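You operate a simulated robot arm through the tools that you are given. There is no shell and no other tool. Be economical: measure what you need, move in short steps, check, and stop when the job is done.

You are at the controls of a simulated robot arm. One attempt, no reset.

TASK
Rinse the green pen, dry it, put it back and shut the inkwell.
Fine: rinse it in the water jar, dry it on the wiper.

The check looks at the end state, three seconds after you hand in, the way a careful person would. Anything else that was tipped, shoved, dropped, spilled or broken makes it a failure.

THE ROBOT
A 6-joint arm with a two-finger parallel gripper, fixed in place. Base frame: the origin is at the foot of the arm, x ahead of it, y to its left, z up; the work surface is at about z = 755. Lengths are in mm, angles in rad, forces in N, time in s.
With the tool pointing down near the work surface it reaches from about 220 to 640 mm from the base axis. Its first joint turns from -1.152 to 1.152 rad. Payload 2.7 kg.
The TCP is the grasp point between the finger pads, 23 mm short of the fingertips. In the tool frame z runs along the fingers and y along their closing line. The gripper opens to 94 mm. The fingers are 38 mm wide and 10 mm thick; the gripper's body (54 by 96 mm) begins 39 mm behind the TCP.
Orientation is told as [roll, pitch, yaw] about the base's x, y, z axes, in that order, counted from this pose: with the fingers straight down and closing along the base's y, the tool's x points along the base's -x, its y along +y and its z along -z.

THE INTERFACE
- The arm moves only by the tool step_arm. Its arguments are lists of equal length, an entry for each row: "dr": the turn, a rotation vector about the base's x, y, z in units of 45 degrees (1.0 is 45 degrees), a list of three; "offset": the shift along the base's x, y, z in units of 500 mm (1.0 is 500 mm), a list of three; "jaw": the closure in counts, from 0 (fully open) to 255 (shut). In form: {"dr": [[rx, ry, rz], ...], "offset": [[tx, ty, tz], ...], "jaw": [jaw, ...]}. A call has 1 to 20 rows; each row is the pose to reach, as a shift and turn from the pose commanded when the call began. A call with a number of a shift or a turn outside -1 to 1 is refused whole. Each row takes 0.2 s and may step no farther than 50 mm and 0.15 rad from the row before; otherwise, or with a gripper value out of range, the whole call is refused. Where a pose cannot be reached the arm comes as near as it can. A force on the tool above 90 N (or 10 N above the force at the start of the call, whichever is more), or a blocked arm, ends the call early, and 0.2 s more pass. The fingers move at their own pace (about 45 mm/s each) and stop on an object; they squeeze with about 25 N. The grip force told is the motor's: it shows also when the fingers shut on nothing. Time passes only in rows, and 0.2 s behind the last, so rows that repeat a pose let the fingers close. The reply holds the time, the measured pose of the TCP, the force on the tool along the base axes, the opening and the grip force, in the units named above and with some noise.
- Cameras (640 x 400 px; columns grow to the right, rows downward): "scene" is fixed at [81.4, -435.4, 1411.4]; the picture's right is [0.74, -0.67, 0.00], its down [-0.33, -0.37, -0.87] and it looks along [0.58, 0.64, -0.50] (base axes); focal length 370 px, centre (320, 200). "wrist" rides on the gripper at [86, 16, -75] in the tool frame; the picture's right is [-0.18, 0.98, 0.00], its down [-0.58, -0.11, -0.81] and it looks along [-0.79, -0.15, 0.59] (tool axes); focal length 243 px, centre (320, 200). There is no depth. A picture from a camera that has moved, and an enlarged one, comes with that camera's place and axes in the base frame and with its lens.
- get_image(camera): a new picture of that camera. It takes no simulated time.
- inspect(camera, box): a new picture of the part [left, top, right, bottom] of that camera's present view, enlarged. It takes no simulated time.
- job_done(): hands the job in; it is judged then, once.

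Work in short steps. Places have to be worked out from the pictures, the camera data and where the tool is seen: move nearer, look again, correct. Check each grasp and each placing, and mend what went wrong. You have 120 turns and 76 pictures in all, those below and enlarged ones among them. Open the gripper and draw the arm clear of the work before you hand the job in, unless the task says otherwise; then end with one line.

The tools are called as a command line: name --argument value ..., lists and objects as JSON in quotes. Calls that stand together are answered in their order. step_arm: Moves the arm, as the interface text tells. Its arguments: {"type":"object","properties":{"dr":{"type":"array","items":{"type":"array","items":{"type":"number"}}},"offset":{"type":"array","items":{"type":"array","items":{"type":"number"}}},"jaw":{"type":"array","items":{"type":"number"}}},"required":["dr","offset","jaw"]} The other tools are called the same way: get_image (camera) takes a picture; inspect (camera, box) takes an enlarged picture of a part of a camera's view; job_done () hands the job in.

At the start:

```text
time: 0.0
ee_pos: [379.5, 33.2, 1165.7]
tool_rot: [-0.001, 0.0, 0.0]
wrist_force: [-0.8, 0.1, -0.8]
finger_gap: 94.0
gripper_force: 0.1
```

scene: 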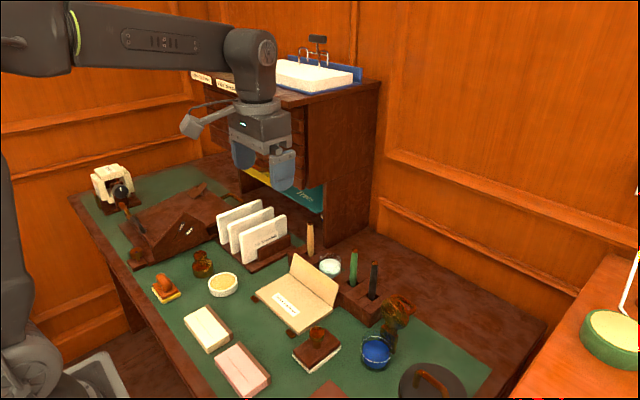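
wrist: 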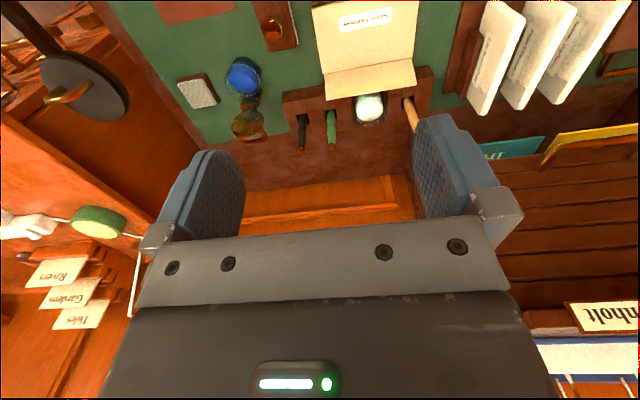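

I start with enlarged views of the pen stand area to identify the water jar, wiper, inkwell and its lid.

inspect --camera "scene" --box '[240, 210, 480, 400]'

inspect --camera "wrist" --box '[140, 0, 460, 200]'

```text
2.11 times, centred on (360, 305) of scene
camera zoom: at [81.4, -435.4, 1411.4], right [0.74, -0.67, 0.0], down [-0.33, -0.37, -0.87], along [0.58, 0.64, -0.5], focal length 779 px, centre (236, -21)
```

zoom: 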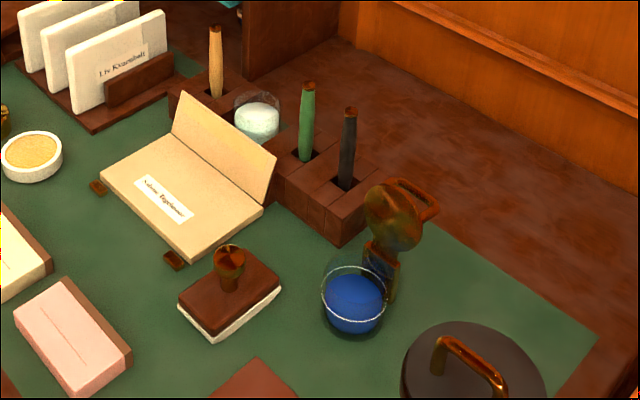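

```text
2.00 times, centred on (300, 100) of wrist
camera zoom: at [292.4, 48.0, 1240.4], right [0.18, 0.98, 0.0], down [0.58, -0.11, 0.81], along [0.79, -0.15, -0.59], focal length 485 px, centre (360, 400)
```

zoom: 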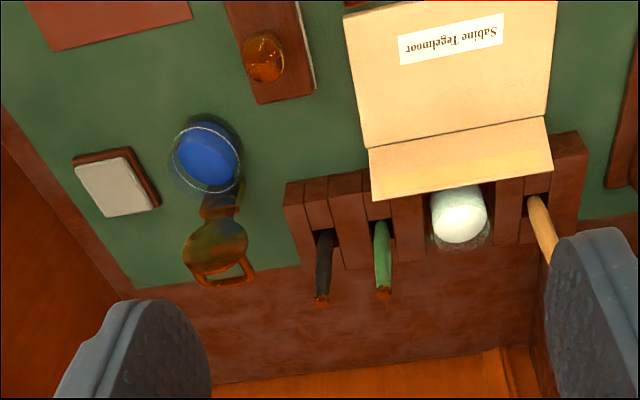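

The green pen stands in the rack, the inkwell's brass lid is open, and I suspect the white thing in the rack is the water jar and the grey block is the wiper. I enlarge more to confirm.

inspect --camera "scene" --box '[295, 215, 415, 290]'

inspect --camera "scene" --box '[340, 280, 480, 400]'

inspect --camera "wrist" --box '[160, 50, 290, 150]'

inspect --camera "wrist" --box '[280, 60, 440, 160]'

```text
5.33 times, centred on (355, 252) of scene
camera zoom: at [81.4, -435.4, 1411.4], right [0.74, -0.67, 0.0], down [-0.33, -0.37, -0.87], along [0.58, 0.64, -0.5], focal length 1973 px, centre (133, -80)
```

zoom: 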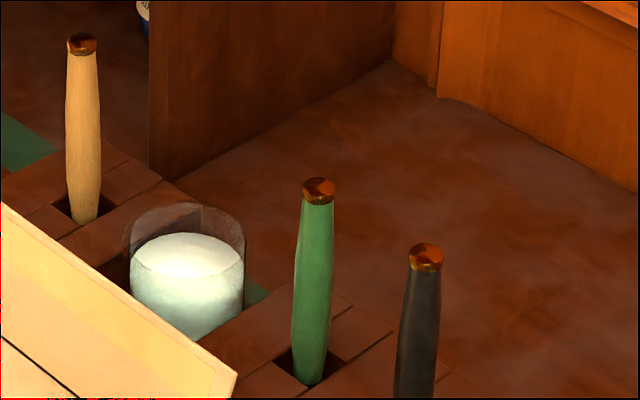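

```text
3.33 times, centred on (410, 340) of scene
camera zoom: at [81.4, -435.4, 1411.4], right [0.74, -0.67, 0.0], down [-0.33, -0.37, -0.87], along [0.58, 0.64, -0.5], focal length 1233 px, centre (20, -267)
```

zoom: 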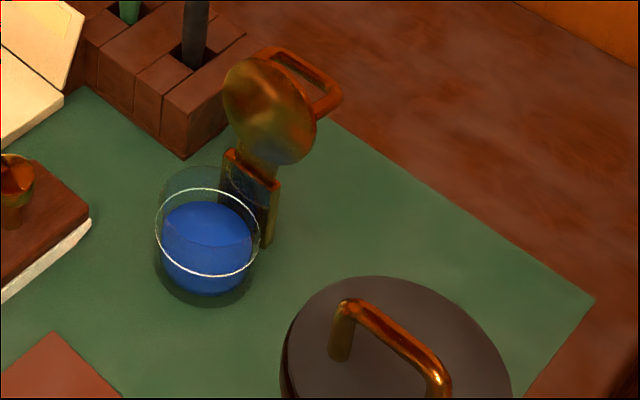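

```text
4.00 times, centred on (225, 100) of wrist
camera zoom: at [292.4, 48.0, 1240.4], right [0.18, 0.98, 0.0], down [0.58, -0.11, 0.81], along [0.79, -0.15, -0.59], focal length 970 px, centre (700, 600)
```

zoom: 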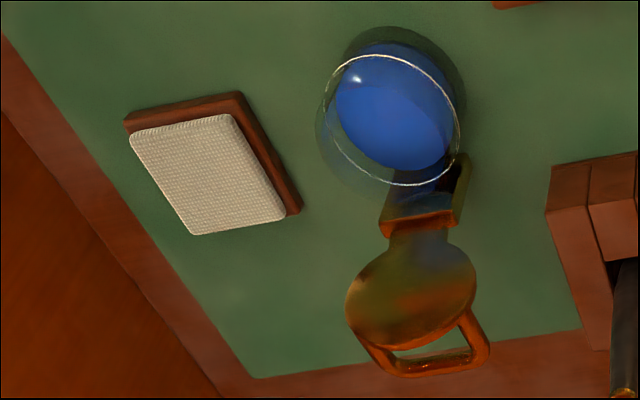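

```text
4.00 times, centred on (360, 110) of wrist
camera zoom: at [292.4, 48.0, 1240.4], right [0.18, 0.98, 0.0], down [0.58, -0.11, 0.81], along [0.79, -0.15, -0.59], focal length 970 px, centre (160, 560)
```

zoom: 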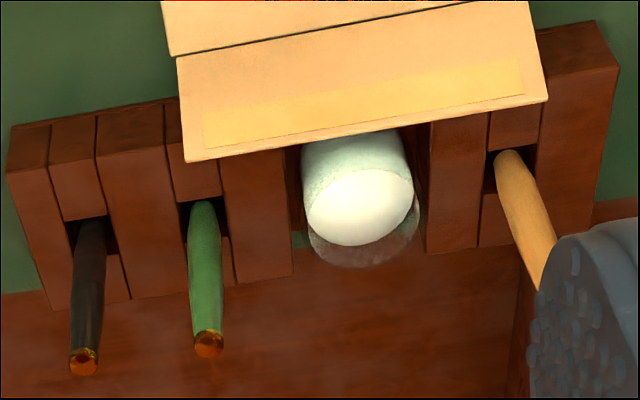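

The grey woven pad looks like the wiper. The glass jar in the rack needs a closer look to be sure that it is water, so I move the camera nearer.

step_arm --dr '[[0, 0, 0], [0, 0, 0], [0, 0, 0], [0, 0, 0]]' --offset '[[0.05, 0, -0.06], [0.1, 0, -0.12], [0.13, 0, -0.2], [0.14, 0, -0.26]]' --jaw '[0, 0, 0, 0]'

get_image --camera "wrist"

inspect --camera "scene" --box '[80, 150, 320, 320]'

```text
time: 1.0
ee_pos: [450.5, 35.7, 1036.1]
tool_rot: [0.0, -0.001, 0.001]
wrist_force: [0.1, -0.6, -0.5]
finger_gap: 94.1
gripper_force: 0.1
```

```text
67 pictures are left
camera wrist: at [363.9, 50.2, 1111.6], right [0.18, 0.98, 0.0], down [0.58, -0.11, 0.81], along [0.79, -0.15, -0.59], focal length 243 px, centre (320, 200)
```

wrist: 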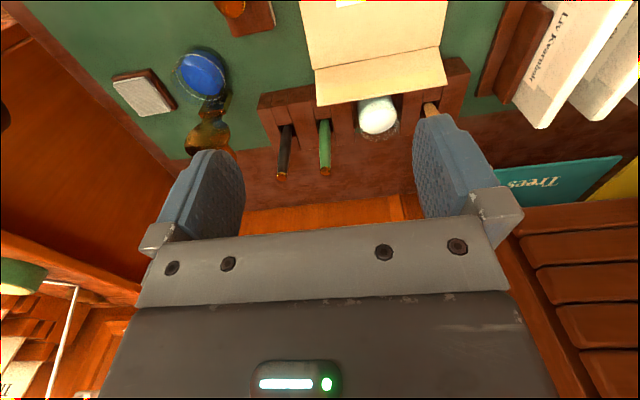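

```text
2.35 times, centred on (200, 235) of scene
camera zoom: at [81.5, -435.4, 1411.3], right [0.74, -0.67, 0.0], down [-0.33, -0.37, -0.87], along [0.58, 0.64, -0.5], focal length 870 px, centre (602, 118)
```

zoom: 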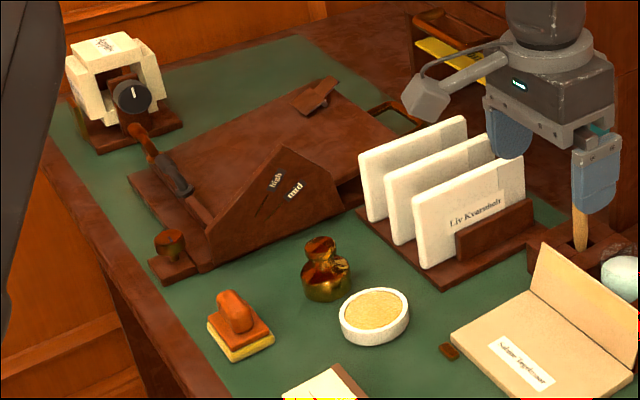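

The dish with the yellow disc is a moistening sponge, so the glass jar in the rack is the water jar. I zoom in on the rack and on the inkwell for geometry.

inspect --camera "wrist" --box '[250, 70, 470, 190]'

inspect --camera "wrist" --box '[100, 40, 260, 160]'

```text
2.91 times, centred on (360, 130) of wrist
camera zoom: at [363.9, 50.2, 1111.6], right [0.18, 0.98, 0.0], down [0.58, -0.11, 0.81], along [0.79, -0.15, -0.59], focal length 706 px, centre (204, 404)
```

zoom: 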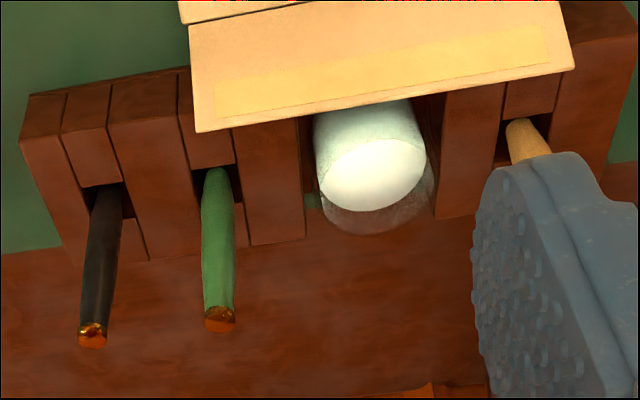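

```text
3.33 times, centred on (180, 100) of wrist
camera zoom: at [363.9, 50.2, 1111.6], right [0.18, 0.98, 0.0], down [0.58, -0.11, 0.81], along [0.79, -0.15, -0.59], focal length 809 px, centre (787, 533)
```

zoom: 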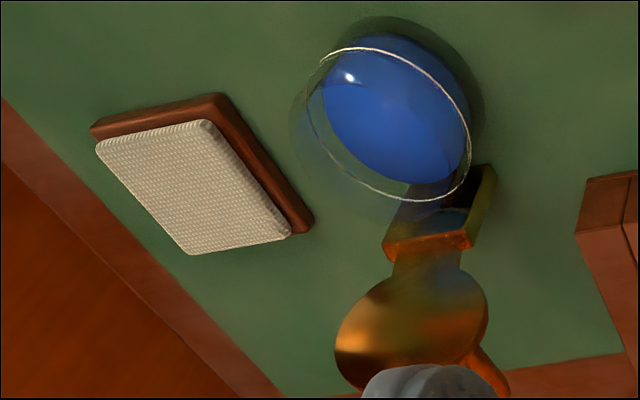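

Triangulation gives the green pen as vertical at about (598, 13.5) with its top at z≈887, and the black pen 63 mm toward -y. I move above it with the jaws partly closed.

step_arm --dr '[[0, 0, 0], [0, 0, 0], [0, 0, 0], [0, 0, 0], [0, 0, 0]]' --offset '[[0.08, -0.01, 0], [0.16, -0.02, -0.03], [0.24, -0.03, -0.08], [0.296, -0.041, -0.14], [0.296, -0.041, -0.17]]' --jaw '[146, 146, 146, 146, 146]'

get_image --camera "wrist"

inspect --camera "scene" --box '[280, 150, 440, 300]'

```text
time: 2.2
ee_pos: [597.0, 11.2, 951.8]
tool_rot: [0.0, 0.001, 0.001]
wrist_force: [0.6, 0.2, -0.6]
finger_gap: 40.2
gripper_force: 0.0
```

```text
63 pictures are left
camera wrist: at [511.0, 27.2, 1026.3], right [0.18, 0.98, 0.0], down [0.58, -0.11, 0.81], along [0.79, -0.15, -0.59], focal length 243 px, centre (320, 200)
```

wrist: 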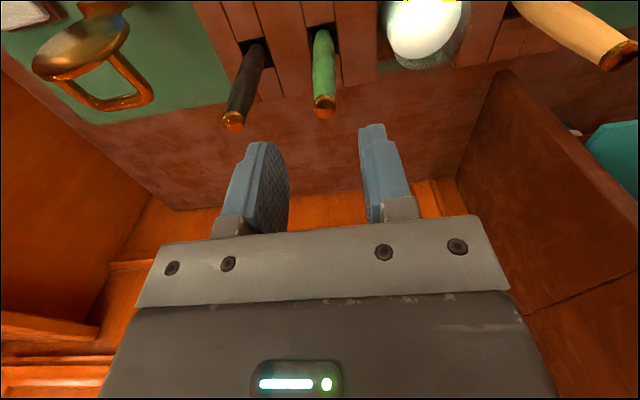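

```text
2.67 times, centred on (360, 225) of scene
camera zoom: at [81.5, -435.4, 1411.4], right [0.74, -0.67, 0.0], down [-0.33, -0.37, -0.87], along [0.58, 0.64, -0.5], focal length 986 px, centre (213, 133)
```

zoom: 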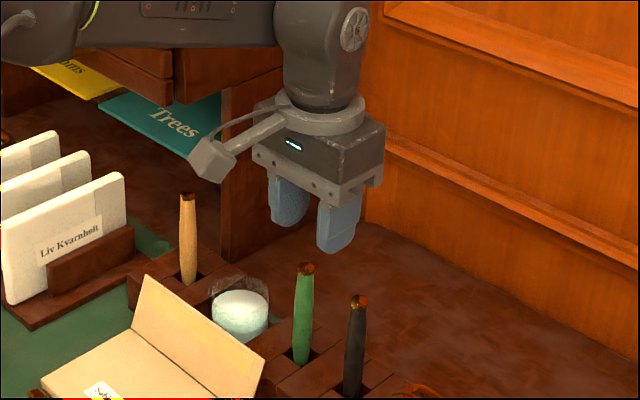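

The pen sits between the fingers, about 3 mm farther in x and 2 mm in y. I descend straddling it and then close.

step_arm --dr '[[0, 0, 0], [0, 0, 0], [0, 0, 0]]' --offset '[[0.006, 0.004, -0.06], [0.006, 0.004, -0.12], [0.006, 0.004, -0.176]]' --jaw '[146, 146, 146]'

get_image --camera "wrist"

```text
time: 3.0
ee_pos: [600.1, 13.9, 861.4]
tool_rot: [0.001, 0.0, -0.002]
wrist_force: [0.0, 0.0, 0.3]
finger_gap: 40.2
gripper_force: 0.1
```

```text
61 pictures are left
camera wrist: at [513.8, 29.5, 937.8], right [0.18, 0.98, 0.0], down [0.58, -0.11, 0.81], along [0.79, -0.15, -0.59], focal length 243 px, centre (320, 200)
```

wrist: 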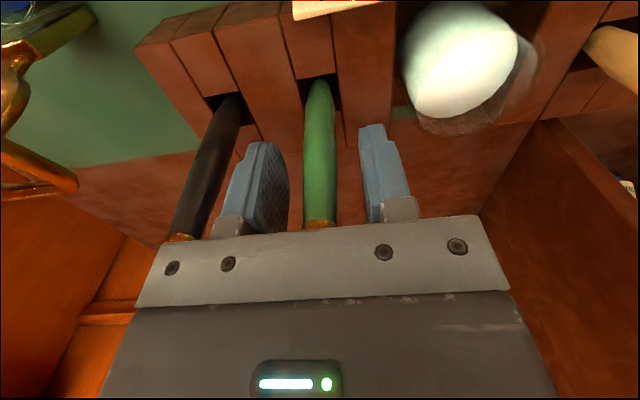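

The pen is centred between the pads; close now.

step_arm --dr '[[0, 0, 0], [0, 0, 0], [0, 0, 0], [0, 0, 0], [0, 0, 0]]' --offset '[[0, 0, 0], [0, 0, 0], [0, 0, 0], [0, 0, 0], [0, 0, 0]]' --jaw '[190, 225, 255, 255, 255]'

```text
time: 4.2
ee_pos: [600.0, 14.6, 862.6]
tool_rot: [0.001, 0.0, 0.0]
wrist_force: [-0.2, 0.0, 0.3]
finger_gap: 14.5
gripper_force: 25.7
```

Gripped at 14.5 mm. I lift straight up 110 mm and look.

step_arm --dr '[[0, 0, 0], [0, 0, 0], [0, 0, 0], [0, 0, 0], [0, 0, 0]]' --offset '[[0, 0, 0.02], [0, 0, 0.07], [0, 0, 0.13], [0, 0, 0.19], [0, 0, 0.24]]' --jaw '[255, 255, 255, 255, 255]'

get_image --camera "wrist"

inspect --camera "scene" --box '[280, 150, 440, 300]'

```text
time: 5.4
ee_pos: [599.0, 13.9, 982.0]
tool_rot: [0.0, 0.001, -0.001]
wrist_force: [0.1, 0.7, -0.4]
finger_gap: 14.5
gripper_force: 25.3
```

```text
60 pictures are left
camera wrist: at [513.0, 29.7, 1057.7], right [0.18, 0.98, 0.0], down [0.58, -0.11, 0.81], along [0.79, -0.15, -0.59], focal length 243 px, centre (320, 200)
```

wrist: 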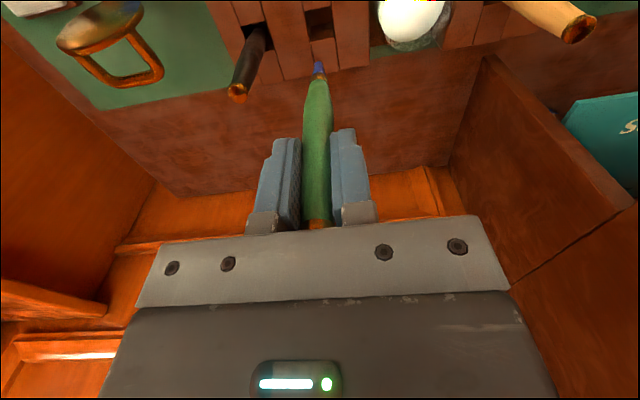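

```text
2.67 times, centred on (360, 225) of scene
camera zoom: at [81.4, -435.4, 1411.4], right [0.74, -0.67, 0.0], down [-0.33, -0.37, -0.87], along [0.58, 0.64, -0.5], focal length 986 px, centre (213, 133)
```

zoom: 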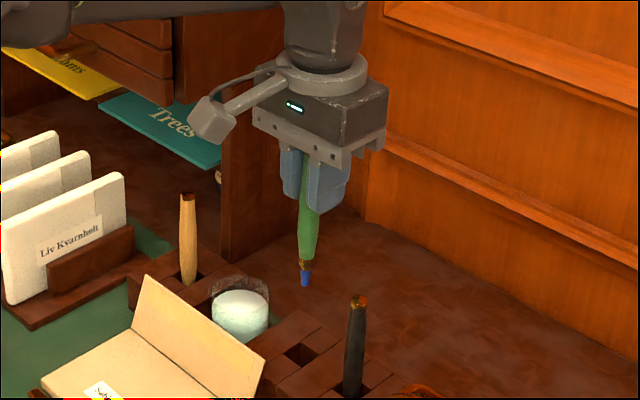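

The pen is held with a blue inky nib about 115–124 mm below the TCP. The water jar is centred at about (598, 94), with its surface near z=795; I move above it and check.

step_arm --dr '[[0, 0, 0], [0, 0, 0], [0, 0, 0]]' --offset '[[0, 0.08, 0], [0, 0.159, 0], [0, 0.159, -0.06]]' --jaw '[255, 255, 255]'

get_image --camera "wrist"

inspect --camera "scene" --box '[280, 190, 400, 290]'

```text
time: 6.2
ee_pos: [600.7, 93.8, 951.7]
tool_rot: [-0.001, 0.002, 0.001]
wrist_force: [0.1, 0.2, -0.5]
finger_gap: 14.5
gripper_force: 25.0
```

```text
58 pictures are left
camera wrist: at [514.2, 109.5, 1026.4], right [0.18, 0.98, 0.0], down [0.58, -0.11, 0.81], along [0.79, -0.15, -0.59], focal length 243 px, centre (320, 200)
```

wrist: 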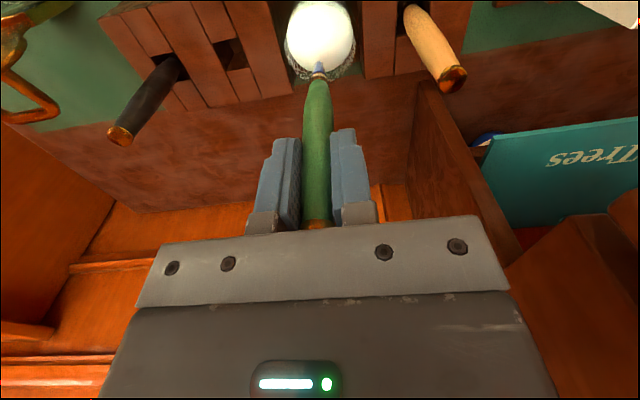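

```text
4.00 times, centred on (340, 240) of scene
camera zoom: at [81.5, -435.4, 1411.4], right [0.74, -0.67, 0.0], down [-0.33, -0.37, -0.87], along [0.58, 0.64, -0.5], focal length 1480 px, centre (240, 40)
```

zoom: 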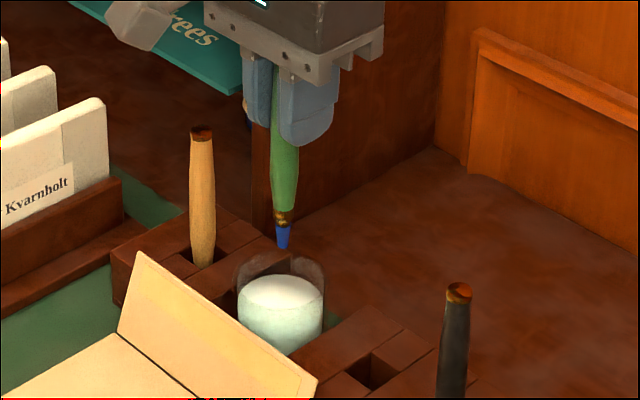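

The tip is above the jar centre, about 33 mm over the water. I dip in about 24 mm and swish gently.

step_arm --dr '[[0, 0, 0], [0, 0, 0], [0, 0, 0], [0, 0, 0], [0, 0, 0]]' --offset '[[-0.006, 0, -0.04], [-0.006, 0, -0.07], [-0.006, 0, -0.09], [-0.006, 0, -0.105], [-0.006, 0, -0.115]]' --jaw '[255, 255, 255, 255, 255]'

get_image --camera "wrist"

inspect --camera "scene" --box '[280, 190, 400, 290]'

```text
time: 7.4
ee_pos: [596.1, 93.5, 893.6]
tool_rot: [0.002, 0.0, 0.001]
wrist_force: [0.1, 0.5, -0.7]
finger_gap: 14.5
gripper_force: 24.6
```

```text
56 pictures are left
camera wrist: at [509.8, 109.3, 968.8], right [0.18, 0.98, 0.0], down [0.58, -0.11, 0.81], along [0.79, -0.15, -0.59], focal length 243 px, centre (320, 200)
```

wrist: 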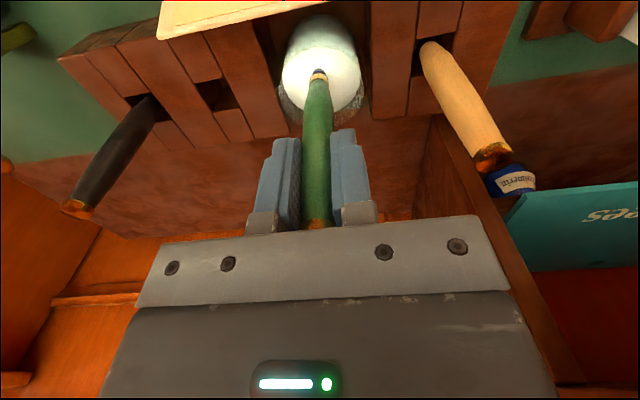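

```text
4.00 times, centred on (340, 240) of scene
camera zoom: at [81.5, -435.4, 1411.4], right [0.74, -0.67, 0.0], down [-0.33, -0.37, -0.87], along [0.58, 0.64, -0.5], focal length 1480 px, centre (240, 40)
```

zoom: 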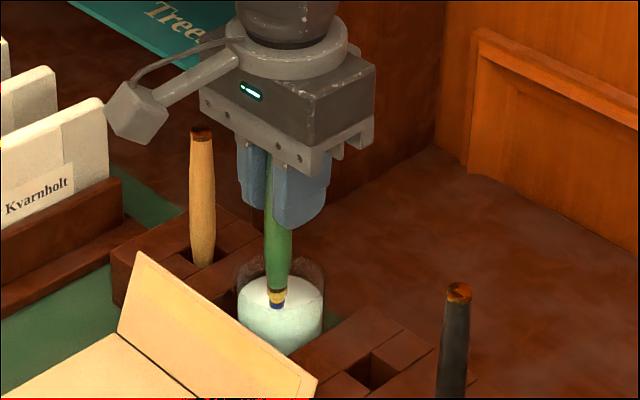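

The nib is mostly in the water, with the ferrule at the surface. I go 8 mm deeper, swish, and watch the force.

step_arm --dr '[[0, 0, 0], [0, 0, 0], [0, 0, 0], [0, 0, 0], [0, 0, 0], [0, 0, 0], [0, 0, 0], [0, 0, 0], [0, 0, 0], [0, 0, 0]]' --offset '[[0.004, 0, -0.008], [0.004, 0, -0.016], [0.004, 0.014, -0.016], [0.004, -0.014, -0.016], [0.004, 0.014, -0.016], [0.004, -0.014, -0.016], [0.004, 0.014, -0.016], [0.004, -0.014, -0.016], [0.004, 0, -0.016], [0.004, 0, -0.016]]' --jaw '[255, 255, 255, 255, 255, 255, 255, 255, 255, 255]'

inspect --camera "scene" --box '[310, 220, 380, 280]'

```text
time: 9.6
ee_pos: [598.5, 94.7, 885.4]
tool_rot: [0.001, -0.002, 0.001]
wrist_force: [0.3, 0.1, -1.0]
finger_gap: 14.4
gripper_force: 25.0
```

```text
6.67 times, centred on (345, 250) of scene
camera zoom: at [81.5, -435.4, 1411.4], right [0.74, -0.67, 0.0], down [-0.33, -0.37, -0.87], along [0.58, 0.64, -0.5], focal length 2466 px, centre (153, -133)
```

zoom: 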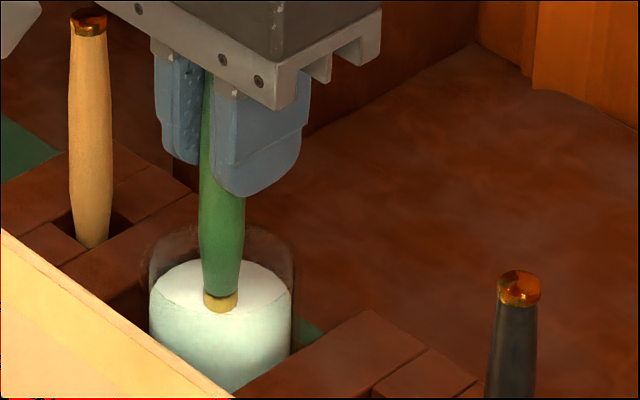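

The nib is fully submerged and swished. I lift straight out and check the colour of the nib.

step_arm --dr '[[0, 0, 0], [0, 0, 0], [0, 0, 0], [0, 0, 0], [0, 0, 0]]' --offset '[[0, 0, 0.04], [0, 0, 0.08], [0, 0, 0.13], [0, 0, 0.18], [0, 0, 0.24]]' --jaw '[255, 255, 255, 255, 255]'

inspect --camera "scene" --box '[300, 190, 380, 260]'

```text
time: 10.8
ee_pos: [598.8, 93.3, 1007.0]
tool_rot: [0.001, 0.0, 0.001]
wrist_force: [-0.1, -0.2, -0.1]
finger_gap: 14.4
gripper_force: 24.9
```

```text
5.71 times, centred on (340, 225) of scene
camera zoom: at [81.5, -435.4, 1411.4], right [0.74, -0.67, 0.0], down [-0.33, -0.37, -0.87], along [0.58, 0.64, -0.5], focal length 2114 px, centre (206, 57)
```

zoom: 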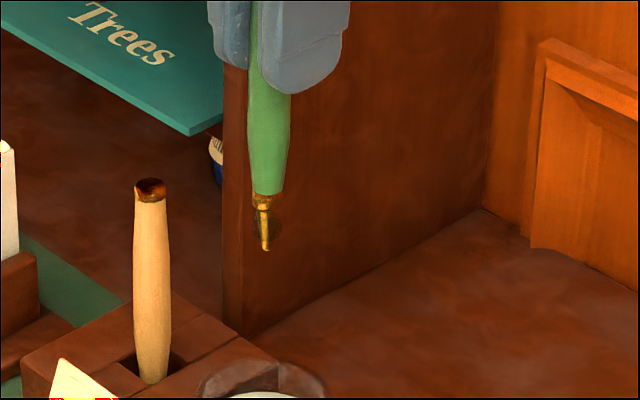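

The nib is now clean gold but carries a water drop. The wiper lies near (518,-257), and a black lamp-like disc seems to hover near (410,-303,920), so I retreat and turn the camera towards that corner to look.

step_arm --dr '[[0, 0, 0], [0, 0, -0.18], [0, 0, -0.36], [0, 0, -0.54], [0, 0, -0.72], [0, 0, -0.9], [0, 0, -1.0]]' --offset '[[-0.02, -0.02, 0.05], [-0.06, -0.06, 0.1], [-0.1, -0.1, 0.14], [-0.15, -0.14, 0.14], [-0.2, -0.18, 0.14], [-0.24, -0.22, 0.14], [-0.24, -0.24, 0.14]]' --jaw '[255, 255, 255, 255, 255, 255, 255]'

get_image --camera "wrist"

get_image --camera "scene"

```text
time: 12.4
ee_pos: [478.3, -25.5, 1077.1]
tool_rot: [0.001, -0.001, -0.788]
wrist_force: [0.3, 0.6, 0.2]
finger_gap: 14.3
gripper_force: 24.9
```

```text
52 pictures are left
camera wrist: at [428.5, 46.1, 1153.2], right [0.83, 0.56, 0.0], down [0.33, -0.49, 0.81], along [0.45, -0.67, -0.59], focal length 243 px, centre (320, 200)
```

wrist: 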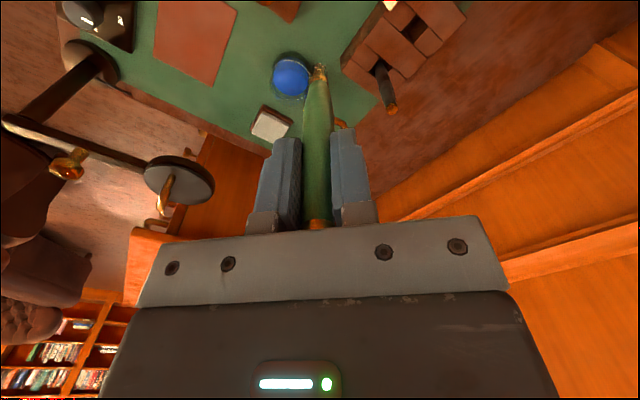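

```text
51 pictures are left
```

scene: 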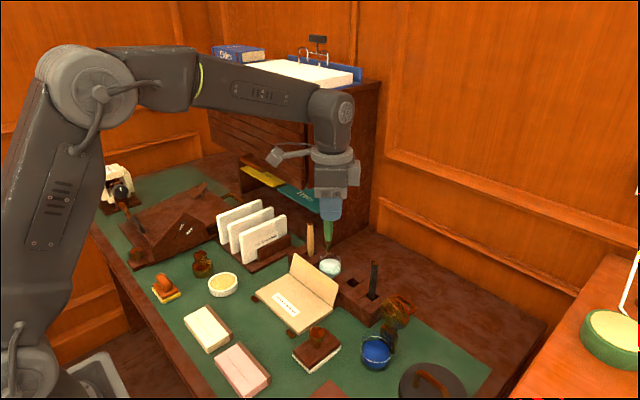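

The lamp head is at about (410,-303,918) with a 53 mm radius, and the wiper top centre is near (512,-246,768). I approach with the gripper tilted 20° away from the lamp, stopping with the tip about 80 mm above the pad.

step_arm --dr '[[0, 0, 0], [0, 0, 0], [-0.07, 0.12, 0], [-0.14, 0.25, 0], [-0.218, 0.388, 0], [-0.218, 0.388, 0], [-0.218, 0.388, 0]]' --offset '[[0.04, -0.08, 0], [0.08, -0.16, 0], [0.12, -0.24, 0], [0.14, -0.32, -0.03], [0.14, -0.397, -0.08], [0.14, -0.397, -0.16], [0.14, -0.397, -0.234]]' --jaw '[255, 255, 255, 255, 255, 255, 255]'

get_image --camera "wrist"

get_image --camera "scene"

```text
time: 14.0
ee_pos: [549.3, -224.4, 958.7]
tool_rot: [-0.34, 0.093, -0.801]
wrist_force: [-0.1, -0.5, -0.7]
finger_gap: 14.6
gripper_force: 24.6
out of reach, approached as far as the arm can: row 5
```

```text
50 pictures are left
camera wrist: at [522.5, -139.7, 1033.3], right [0.77, 0.54, -0.34], down [0.57, -0.35, 0.74], along [0.27, -0.77, -0.58], focal length 243 px, centre (320, 200)
```

wrist: 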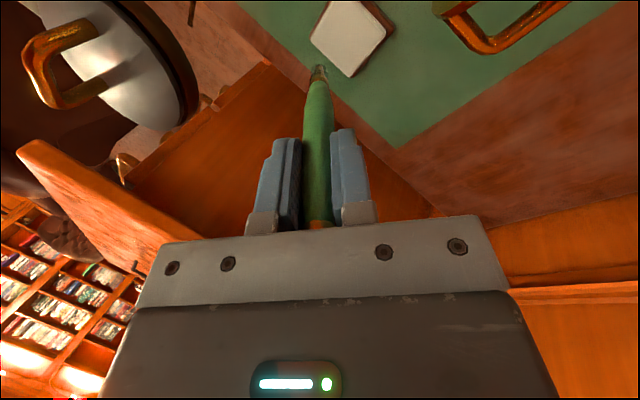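

```text
49 pictures are left
```

scene: 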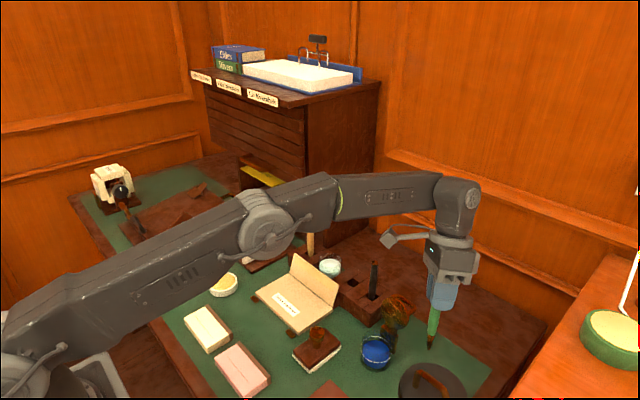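

The tip is at about (515,-243,852) and the pad centre at about (515,-254,770). I shift 8 mm in -y and descend 68 mm to just above the pad.

step_arm --dr '[[0, 0, 0], [0, 0, 0], [0, 0, 0]]' --offset '[[0, -0.016, -0.05], [0, -0.016, -0.1], [0, -0.016, -0.136]]' --jaw '[255, 255, 255]'

inspect --camera "wrist" --box '[240, 0, 440, 125]'

inspect --camera "scene" --box '[360, 280, 500, 400]'

```text
time: 14.8
ee_pos: [548.8, -233.1, 890.3]
tool_rot: [-0.337, 0.092, -0.802]
wrist_force: [-0.2, -0.1, 0.2]
finger_gap: 14.5
gripper_force: 25.0
```

```text
3.20 times, centred on (340, 62) of wrist
camera zoom: at [521.9, -147.8, 964.8], right [0.77, 0.54, -0.34], down [0.57, -0.35, 0.74], along [0.27, -0.77, -0.58], focal length 776 px, centre (256, 640)
```

zoom: 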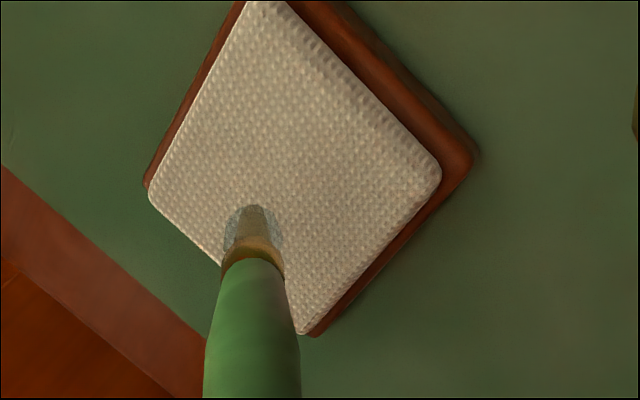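

```text
3.33 times, centred on (430, 340) of scene
camera zoom: at [81.5, -435.4, 1411.3], right [0.74, -0.67, 0.0], down [-0.33, -0.37, -0.87], along [0.58, 0.64, -0.5], focal length 1233 px, centre (-47, -267)
```

zoom: 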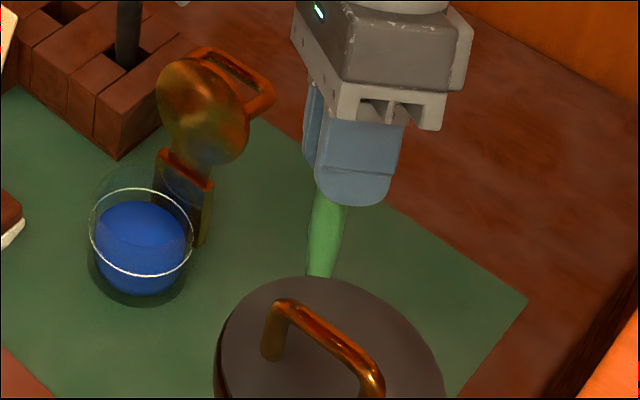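

The tip is over the pad centre, roughly 10–15 mm above it. I descend in small increments and watch the force.

step_arm --dr '[[0, 0, 0], [0, 0, 0]]' --offset '[[0, 0, -0.01], [0, 0, -0.018]]' --jaw '[255, 255]'

inspect --camera "wrist" --box '[280, 25, 380, 95]'

```text
time: 15.4
ee_pos: [548.3, -233.7, 881.8]
tool_rot: [-0.339, 0.092, -0.803]
wrist_force: [0.6, 0.3, -1.4]
finger_gap: 14.6
gripper_force: 25.1
```

```text
5.71 times, centred on (330, 60) of wrist
camera zoom: at [522.2, -148.1, 956.0], right [0.77, 0.54, -0.34], down [0.57, -0.35, 0.74], along [0.28, -0.77, -0.58], focal length 1386 px, centre (263, 1000)
```

zoom: 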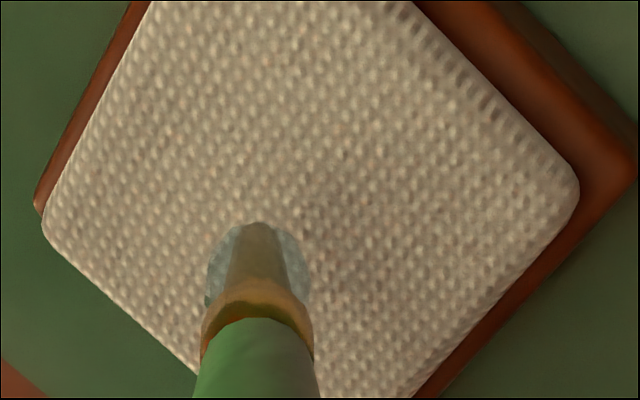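

No contact yet. I go down 4 mm more.

step_arm --dr '[[0, 0, 0], [0, 0, 0]]' --offset '[[0, 0, -0.004], [0, 0, -0.008]]' --jaw '[255, 255]'

```text
time: 16.0
ee_pos: [548.1, -232.5, 878.8]
tool_rot: [-0.338, 0.094, -0.8]
wrist_force: [0.4, 0.7, 0.7]
finger_gap: 14.5
gripper_force: 25.1
```

Still no contact force; down 4 mm more.

step_arm --dr '[[0, 0, 0], [0, 0, 0], [0, 0, 0]]' --offset '[[0, 0, -0.004], [0, 0, -0.008], [0, 0, -0.008]]' --jaw '[255, 255, 255]'

inspect --camera "wrist" --box '[280, 25, 380, 95]'

```text
time: 16.8
ee_pos: [549.0, -234.1, 875.1]
tool_rot: [-0.337, 0.093, -0.801]
wrist_force: [-0.6, 0.0, 0.5]
finger_gap: 14.2
gripper_force: 25.1
```

```text
5.71 times, centred on (330, 60) of wrist
camera zoom: at [522.2, -148.7, 948.3], right [0.77, 0.54, -0.34], down [0.57, -0.35, 0.74], along [0.28, -0.77, -0.58], focal length 1386 px, centre (263, 1000)
```

zoom: 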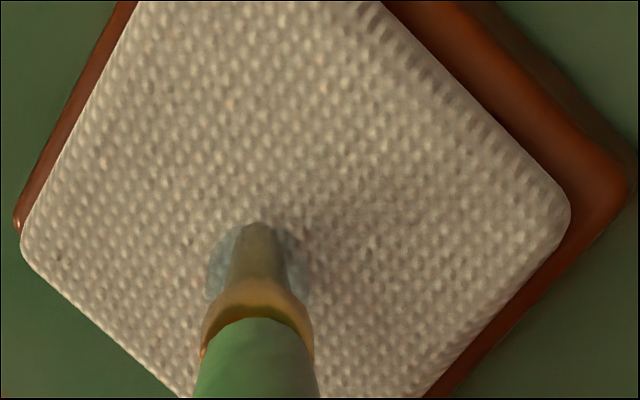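

The nib's shadow is converging on the tip, so contact is near. Down 3 mm more.

step_arm --dr '[[0, 0, 0], [0, 0, 0], [0, 0, 0]]' --offset '[[0, 0, -0.003], [0, 0, -0.006], [0, 0, -0.006]]' --jaw '[255, 255, 255]'

inspect --camera "wrist" --box '[280, 25, 380, 95]'

```text
time: 17.6
ee_pos: [550.4, -233.4, 873.7]
tool_rot: [-0.336, 0.091, -0.802]
wrist_force: [-2.0, 3.3, 13.6]
finger_gap: 14.7
gripper_force: 25.7
```

```text
5.71 times, centred on (330, 60) of wrist
camera zoom: at [522.3, -148.8, 946.5], right [0.77, 0.54, -0.34], down [0.57, -0.35, 0.74], along [0.28, -0.77, -0.58], focal length 1386 px, centre (263, 1000)
```

zoom: 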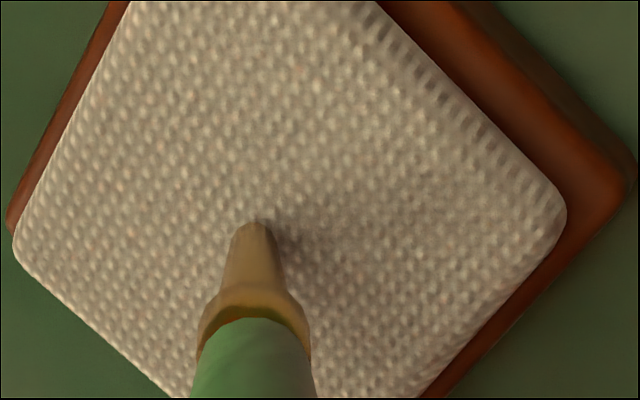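

Contact at 13.6 N, and the water drop has vanished, so the nib is dry. I lift off and check.

step_arm --dr '[[0, 0, 0], [0, 0, 0], [0, 0, 0], [0, 0, 0]]' --offset '[[0, 0, 0.02], [0, 0, 0.1], [0, 0, 0.19], [0, 0, 0.26]]' --jaw '[255, 255, 255, 255]'

inspect --camera "wrist" --box '[240, 0, 440, 125]'

```text
time: 18.6
ee_pos: [549.2, -231.5, 1001.7]
tool_rot: [-0.339, 0.094, -0.8]
wrist_force: [0.5, 0.1, 0.2]
finger_gap: 14.7
gripper_force: 25.6
```

```text
3.20 times, centred on (340, 62) of wrist
camera zoom: at [523.0, -147.2, 1074.9], right [0.77, 0.54, -0.34], down [0.57, -0.35, 0.74], along [0.27, -0.77, -0.58], focal length 776 px, centre (256, 640)
```

zoom: 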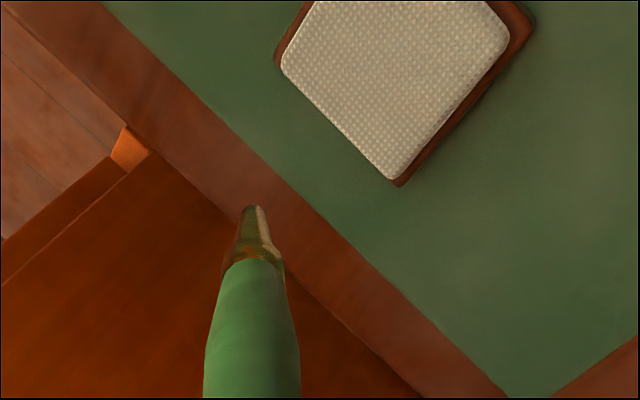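

The nib is dry and clean and the pen hasn't slipped. I retrace to the previous high pose, untilting on the way.

step_arm --dr '[[0, 0, 0], [0.07, -0.12, 0], [0.14, -0.25, 0], [0.218, -0.388, 0], [0.218, -0.388, 0], [0.218, -0.388, 0]]' --offset '[[-0.03, 0.07, 0.02], [-0.06, 0.14, 0.04], [-0.09, 0.21, 0.06], [-0.12, 0.28, 0.08], [-0.142, 0.35, 0.1], [-0.142, 0.414, 0.12]]' --jaw '[255, 255, 255, 255, 255, 255]'

```text
time: 20.0
ee_pos: [479.6, -24.1, 1062.3]
tool_rot: [-0.001, 0.0, -0.786]
wrist_force: [0.5, 0.4, 0.2]
finger_gap: 14.3
gripper_force: 24.4
```

Now I yaw back to zero and move above the empty slot at (600, 14), keeping the tip at z≈880.

step_arm --dr '[[0, 0, 0.18], [0, 0, 0.36], [0, 0, 0.54], [0, 0, 0.72], [0, 0, 0.9], [0, 0, 1.0], [0, 0, 1.0]]' --offset '[[0.04, 0.015, 0], [0.08, 0.03, 0], [0.12, 0.045, 0], [0.17, 0.06, 0], [0.22, 0.077, -0.04], [0.241, 0.077, -0.1], [0.241, 0.077, -0.124]]' --jaw '[255, 255, 255, 255, 255, 255, 255]'

inspect --camera "wrist" --box '[220, 0, 420, 125]'

inspect --camera "scene" --box '[300, 190, 420, 300]'

```text
time: 21.6
ee_pos: [597.6, 12.8, 997.8]
tool_rot: [0.001, 0.001, 0.001]
wrist_force: [-0.1, -0.2, -0.4]
finger_gap: 14.3
gripper_force: 24.9
```

```text
3.20 times, centred on (320, 62) of wrist
camera zoom: at [511.8, 27.5, 1073.7], right [0.18, 0.98, 0.0], down [0.58, -0.11, 0.81], along [0.79, -0.15, -0.59], focal length 776 px, centre (320, 640)
```

zoom: 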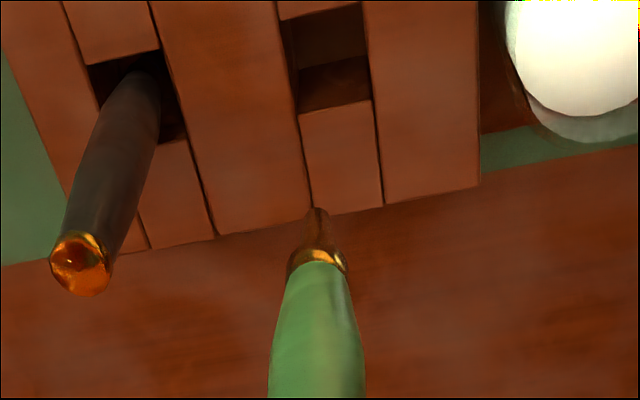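

```text
3.64 times, centred on (360, 245) of scene
camera zoom: at [81.5, -435.4, 1411.3], right [0.74, -0.67, 0.0], down [-0.33, -0.37, -0.87], along [0.58, 0.64, -0.5], focal length 1345 px, centre (174, 36)
```

zoom: 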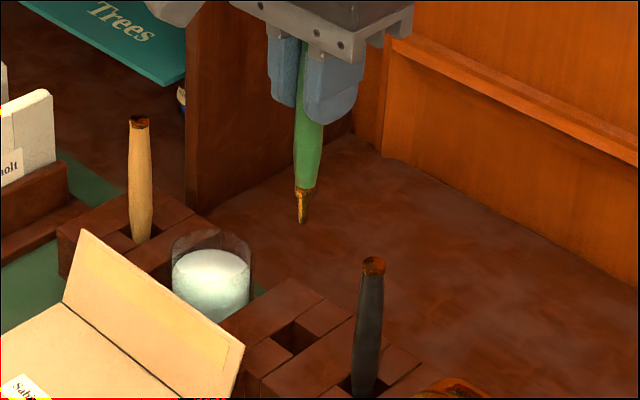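

I correct by (+2.2, +1.2) mm to the original grip pose and lower to just above the slot.

step_arm --dr '[[0, 0, 0], [0, 0, 0]]' --offset '[[0.0044, 0.0024, -0.07], [0.0044, 0.0024, -0.13]]' --jaw '[255, 255]'

inspect --camera "wrist" --box '[240, 0, 400, 100]'

inspect --camera "scene" --box '[320, 220, 400, 300]'

```text
time: 22.2
ee_pos: [602.2, 13.1, 933.7]
tool_rot: [0.0, 0.001, 0.001]
wrist_force: [0.4, 0.1, -1.1]
finger_gap: 14.5
gripper_force: 25.0
```

```text
4.00 times, centred on (320, 50) of wrist
camera zoom: at [515.1, 29.2, 1008.6], right [0.18, 0.98, 0.0], down [0.58, -0.11, 0.81], along [0.79, -0.15, -0.59], focal length 970 px, centre (320, 800)
```

zoom: 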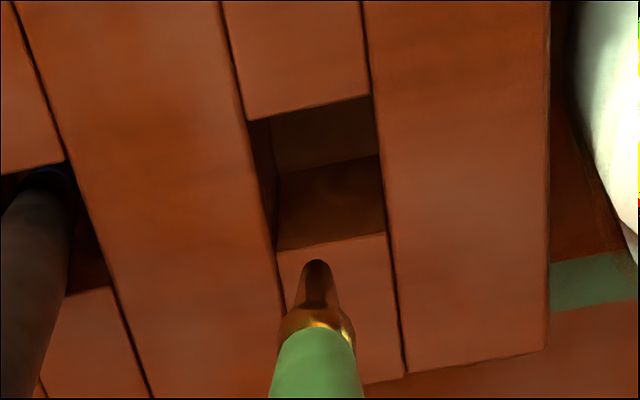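

```text
5.00 times, centred on (360, 260) of scene
camera zoom: at [81.5, -435.4, 1411.3], right [0.74, -0.67, 0.0], down [-0.33, -0.37, -0.87], along [0.58, 0.64, -0.5], focal length 1850 px, centre (120, -100)
```

zoom: 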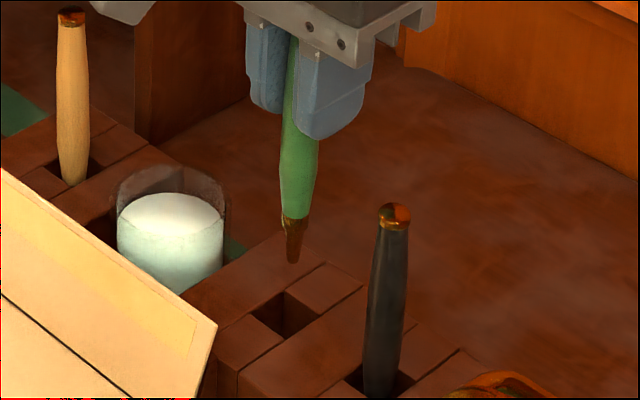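

The slot centre is at (598.3, 13.4), top z≈786; the tip is at (600, 12.5, 818). I shift by (-1.5, +0.8) and lower into the slot to TCP z≈885.

step_arm --dr '[[0, 0, 0], [0, 0, 0], [0, 0, 0], [0, 0, 0]]' --offset '[[-0.003, 0.0016, -0.02], [-0.003, 0.0016, -0.05], [-0.003, 0.0016, -0.08], [-0.003, 0.0016, -0.098]]' --jaw '[255, 255, 255, 255]'

inspect --camera "wrist" --box '[240, 0, 400, 100]'

```text
time: 23.2
ee_pos: [601.0, 15.9, 884.6]
tool_rot: [-0.001, 0.0, 0.001]
wrist_force: [-0.4, 0.8, -0.2]
finger_gap: 14.4
gripper_force: 24.9
```

```text
4.00 times, centred on (320, 50) of wrist
camera zoom: at [513.6, 30.6, 960.6], right [0.18, 0.98, 0.0], down [0.58, -0.11, 0.81], along [0.79, -0.15, -0.59], focal length 970 px, centre (320, 800)
```

zoom: 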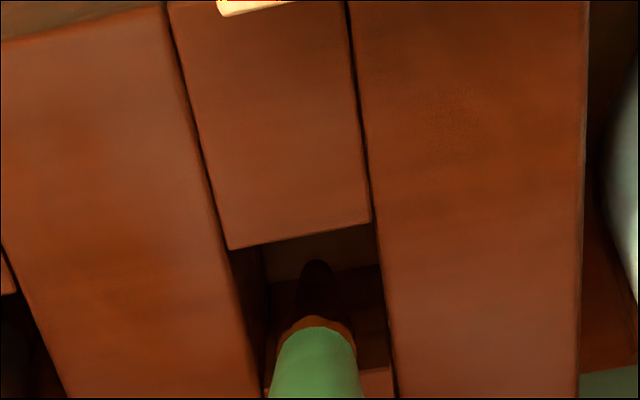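

The nib is inside the slot with free clearance. I lower 17 mm in small steps toward the original depth.

step_arm --dr '[[0, 0, 0], [0, 0, 0], [0, 0, 0], [0, 0, 0]]' --offset '[[0, 0, -0.012], [0, 0, -0.024], [0, 0, -0.034], [0, 0, -0.038]]' --jaw '[255, 255, 255, 255]'

inspect --camera "wrist" --box '[220, 40, 420, 240]'

```text
time: 24.2
ee_pos: [599.1, 14.0, 865.9]
tool_rot: [0.0, 0.001, 0.0]
wrist_force: [0.5, -0.9, 0.2]
finger_gap: 14.4
gripper_force: 24.8
```

```text
2.00 times, centred on (320, 140) of wrist
camera zoom: at [512.4, 29.8, 941.5], right [0.18, 0.98, 0.0], down [0.58, -0.11, 0.81], along [0.79, -0.15, -0.59], focal length 485 px, centre (320, 320)
```

zoom: 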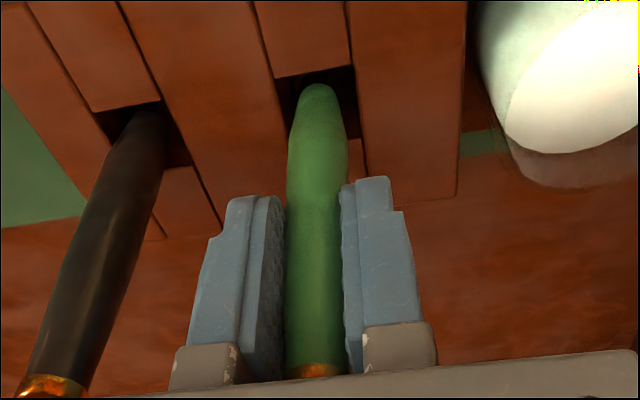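

No contact yet and almost at the original depth of 862. I lower 3 mm more and open gradually to the 40 mm gap.

step_arm --dr '[[0, 0, 0], [0, 0, 0], [0, 0, 0]]' --offset '[[0, 0, -0.004], [0, 0, -0.006], [0, 0, -0.006]]' --jaw '[255, 255, 255]'

step_arm --dr '[[0, 0, 0], [0, 0, 0], [0, 0, 0], [0, 0, 0], [0, 0, 0], [0, 0, 0]]' --offset '[[0, 0, 0], [0, 0, 0], [0, 0, 0], [0, 0, 0], [0, 0, 0], [0, 0, 0]]' --jaw '[212, 205, 190, 165, 146, 146]'

get_image --camera "wrist"

```text
time: 25.0
ee_pos: [599.1, 13.2, 862.4]
tool_rot: [-0.002, 0.002, -0.001]
wrist_force: [0.1, 0.0, -1.1]
finger_gap: 14.8
gripper_force: 24.7
```

```text
time: 26.4
ee_pos: [600.4, 14.1, 864.4]
tool_rot: [0.0, 0.0, 0.0]
wrist_force: [0.9, 0.4, 0.2]
finger_gap: 39.9
gripper_force: 0.1
```

```text
36 pictures are left
camera wrist: at [513.0, 29.5, 938.6], right [0.18, 0.98, 0.0], down [0.58, -0.11, 0.81], along [0.79, -0.15, -0.59], focal length 243 px, centre (320, 200)
```

wrist: 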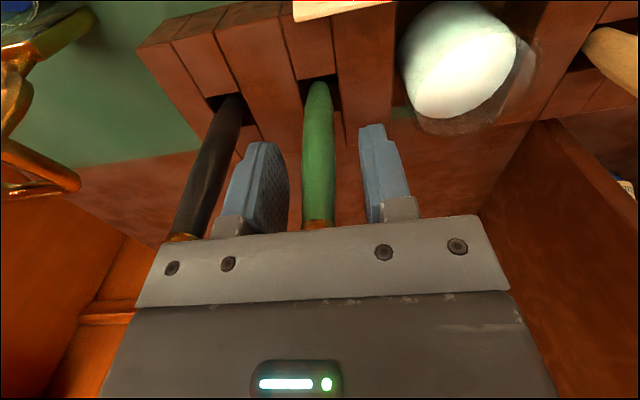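

The pen stands upright in its slot as before. I raise straight up and move toward a viewpoint of the inkwell.

step_arm --dr '[[0, 0, 0], [0, 0, 0], [0, 0, 0], [0, 0, 0], [0, 0, 0], [0, 0, 0], [0, 0, 0]]' --offset '[[0, 0, 0.06], [0, 0, 0.15], [0, 0, 0.24], [-0.06, -0.04, 0.28], [-0.14, -0.08, 0.28], [-0.22, -0.12, 0.28], [-0.3, -0.16, 0.28]]' --jaw '[146, 146, 146, 146, 146, 146, 146]'

get_image --camera "wrist"

inspect --camera "scene" --box '[330, 240, 450, 380]'

```text
time: 28.0
ee_pos: [448.0, -66.8, 1005.0]
tool_rot: [-0.001, 0.0, 0.0]
wrist_force: [-0.1, -0.3, 0.1]
finger_gap: 40.2
gripper_force: 0.0
```

```text
35 pictures are left
camera wrist: at [361.1, -52.0, 1079.4], right [0.18, 0.98, 0.0], down [0.58, -0.11, 0.81], along [0.79, -0.15, -0.59], focal length 243 px, centre (320, 200)
```

wrist: 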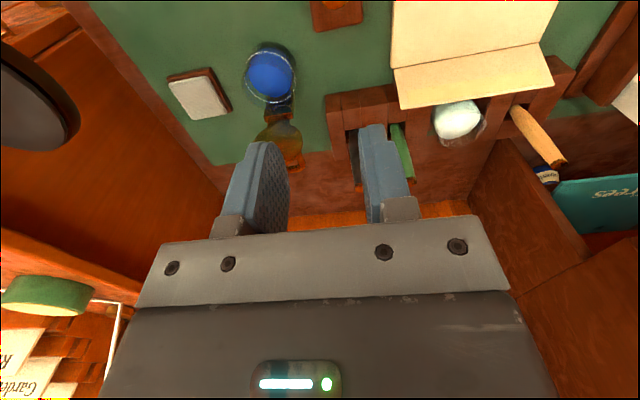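

```text
2.86 times, centred on (390, 310) of scene
camera zoom: at [81.5, -435.4, 1411.3], right [0.74, -0.67, 0.0], down [-0.33, -0.37, -0.87], along [0.58, 0.64, -0.5], focal length 1057 px, centre (120, -114)
```

zoom: 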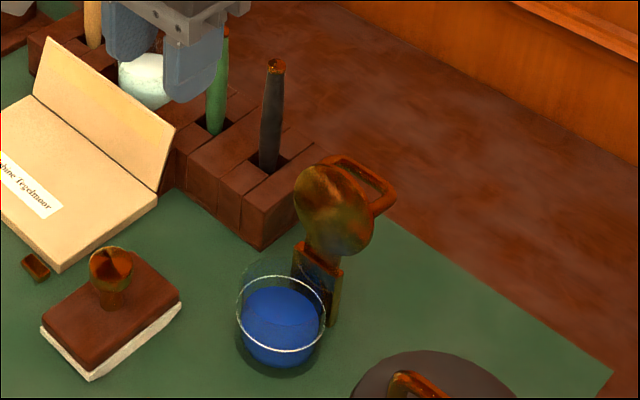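

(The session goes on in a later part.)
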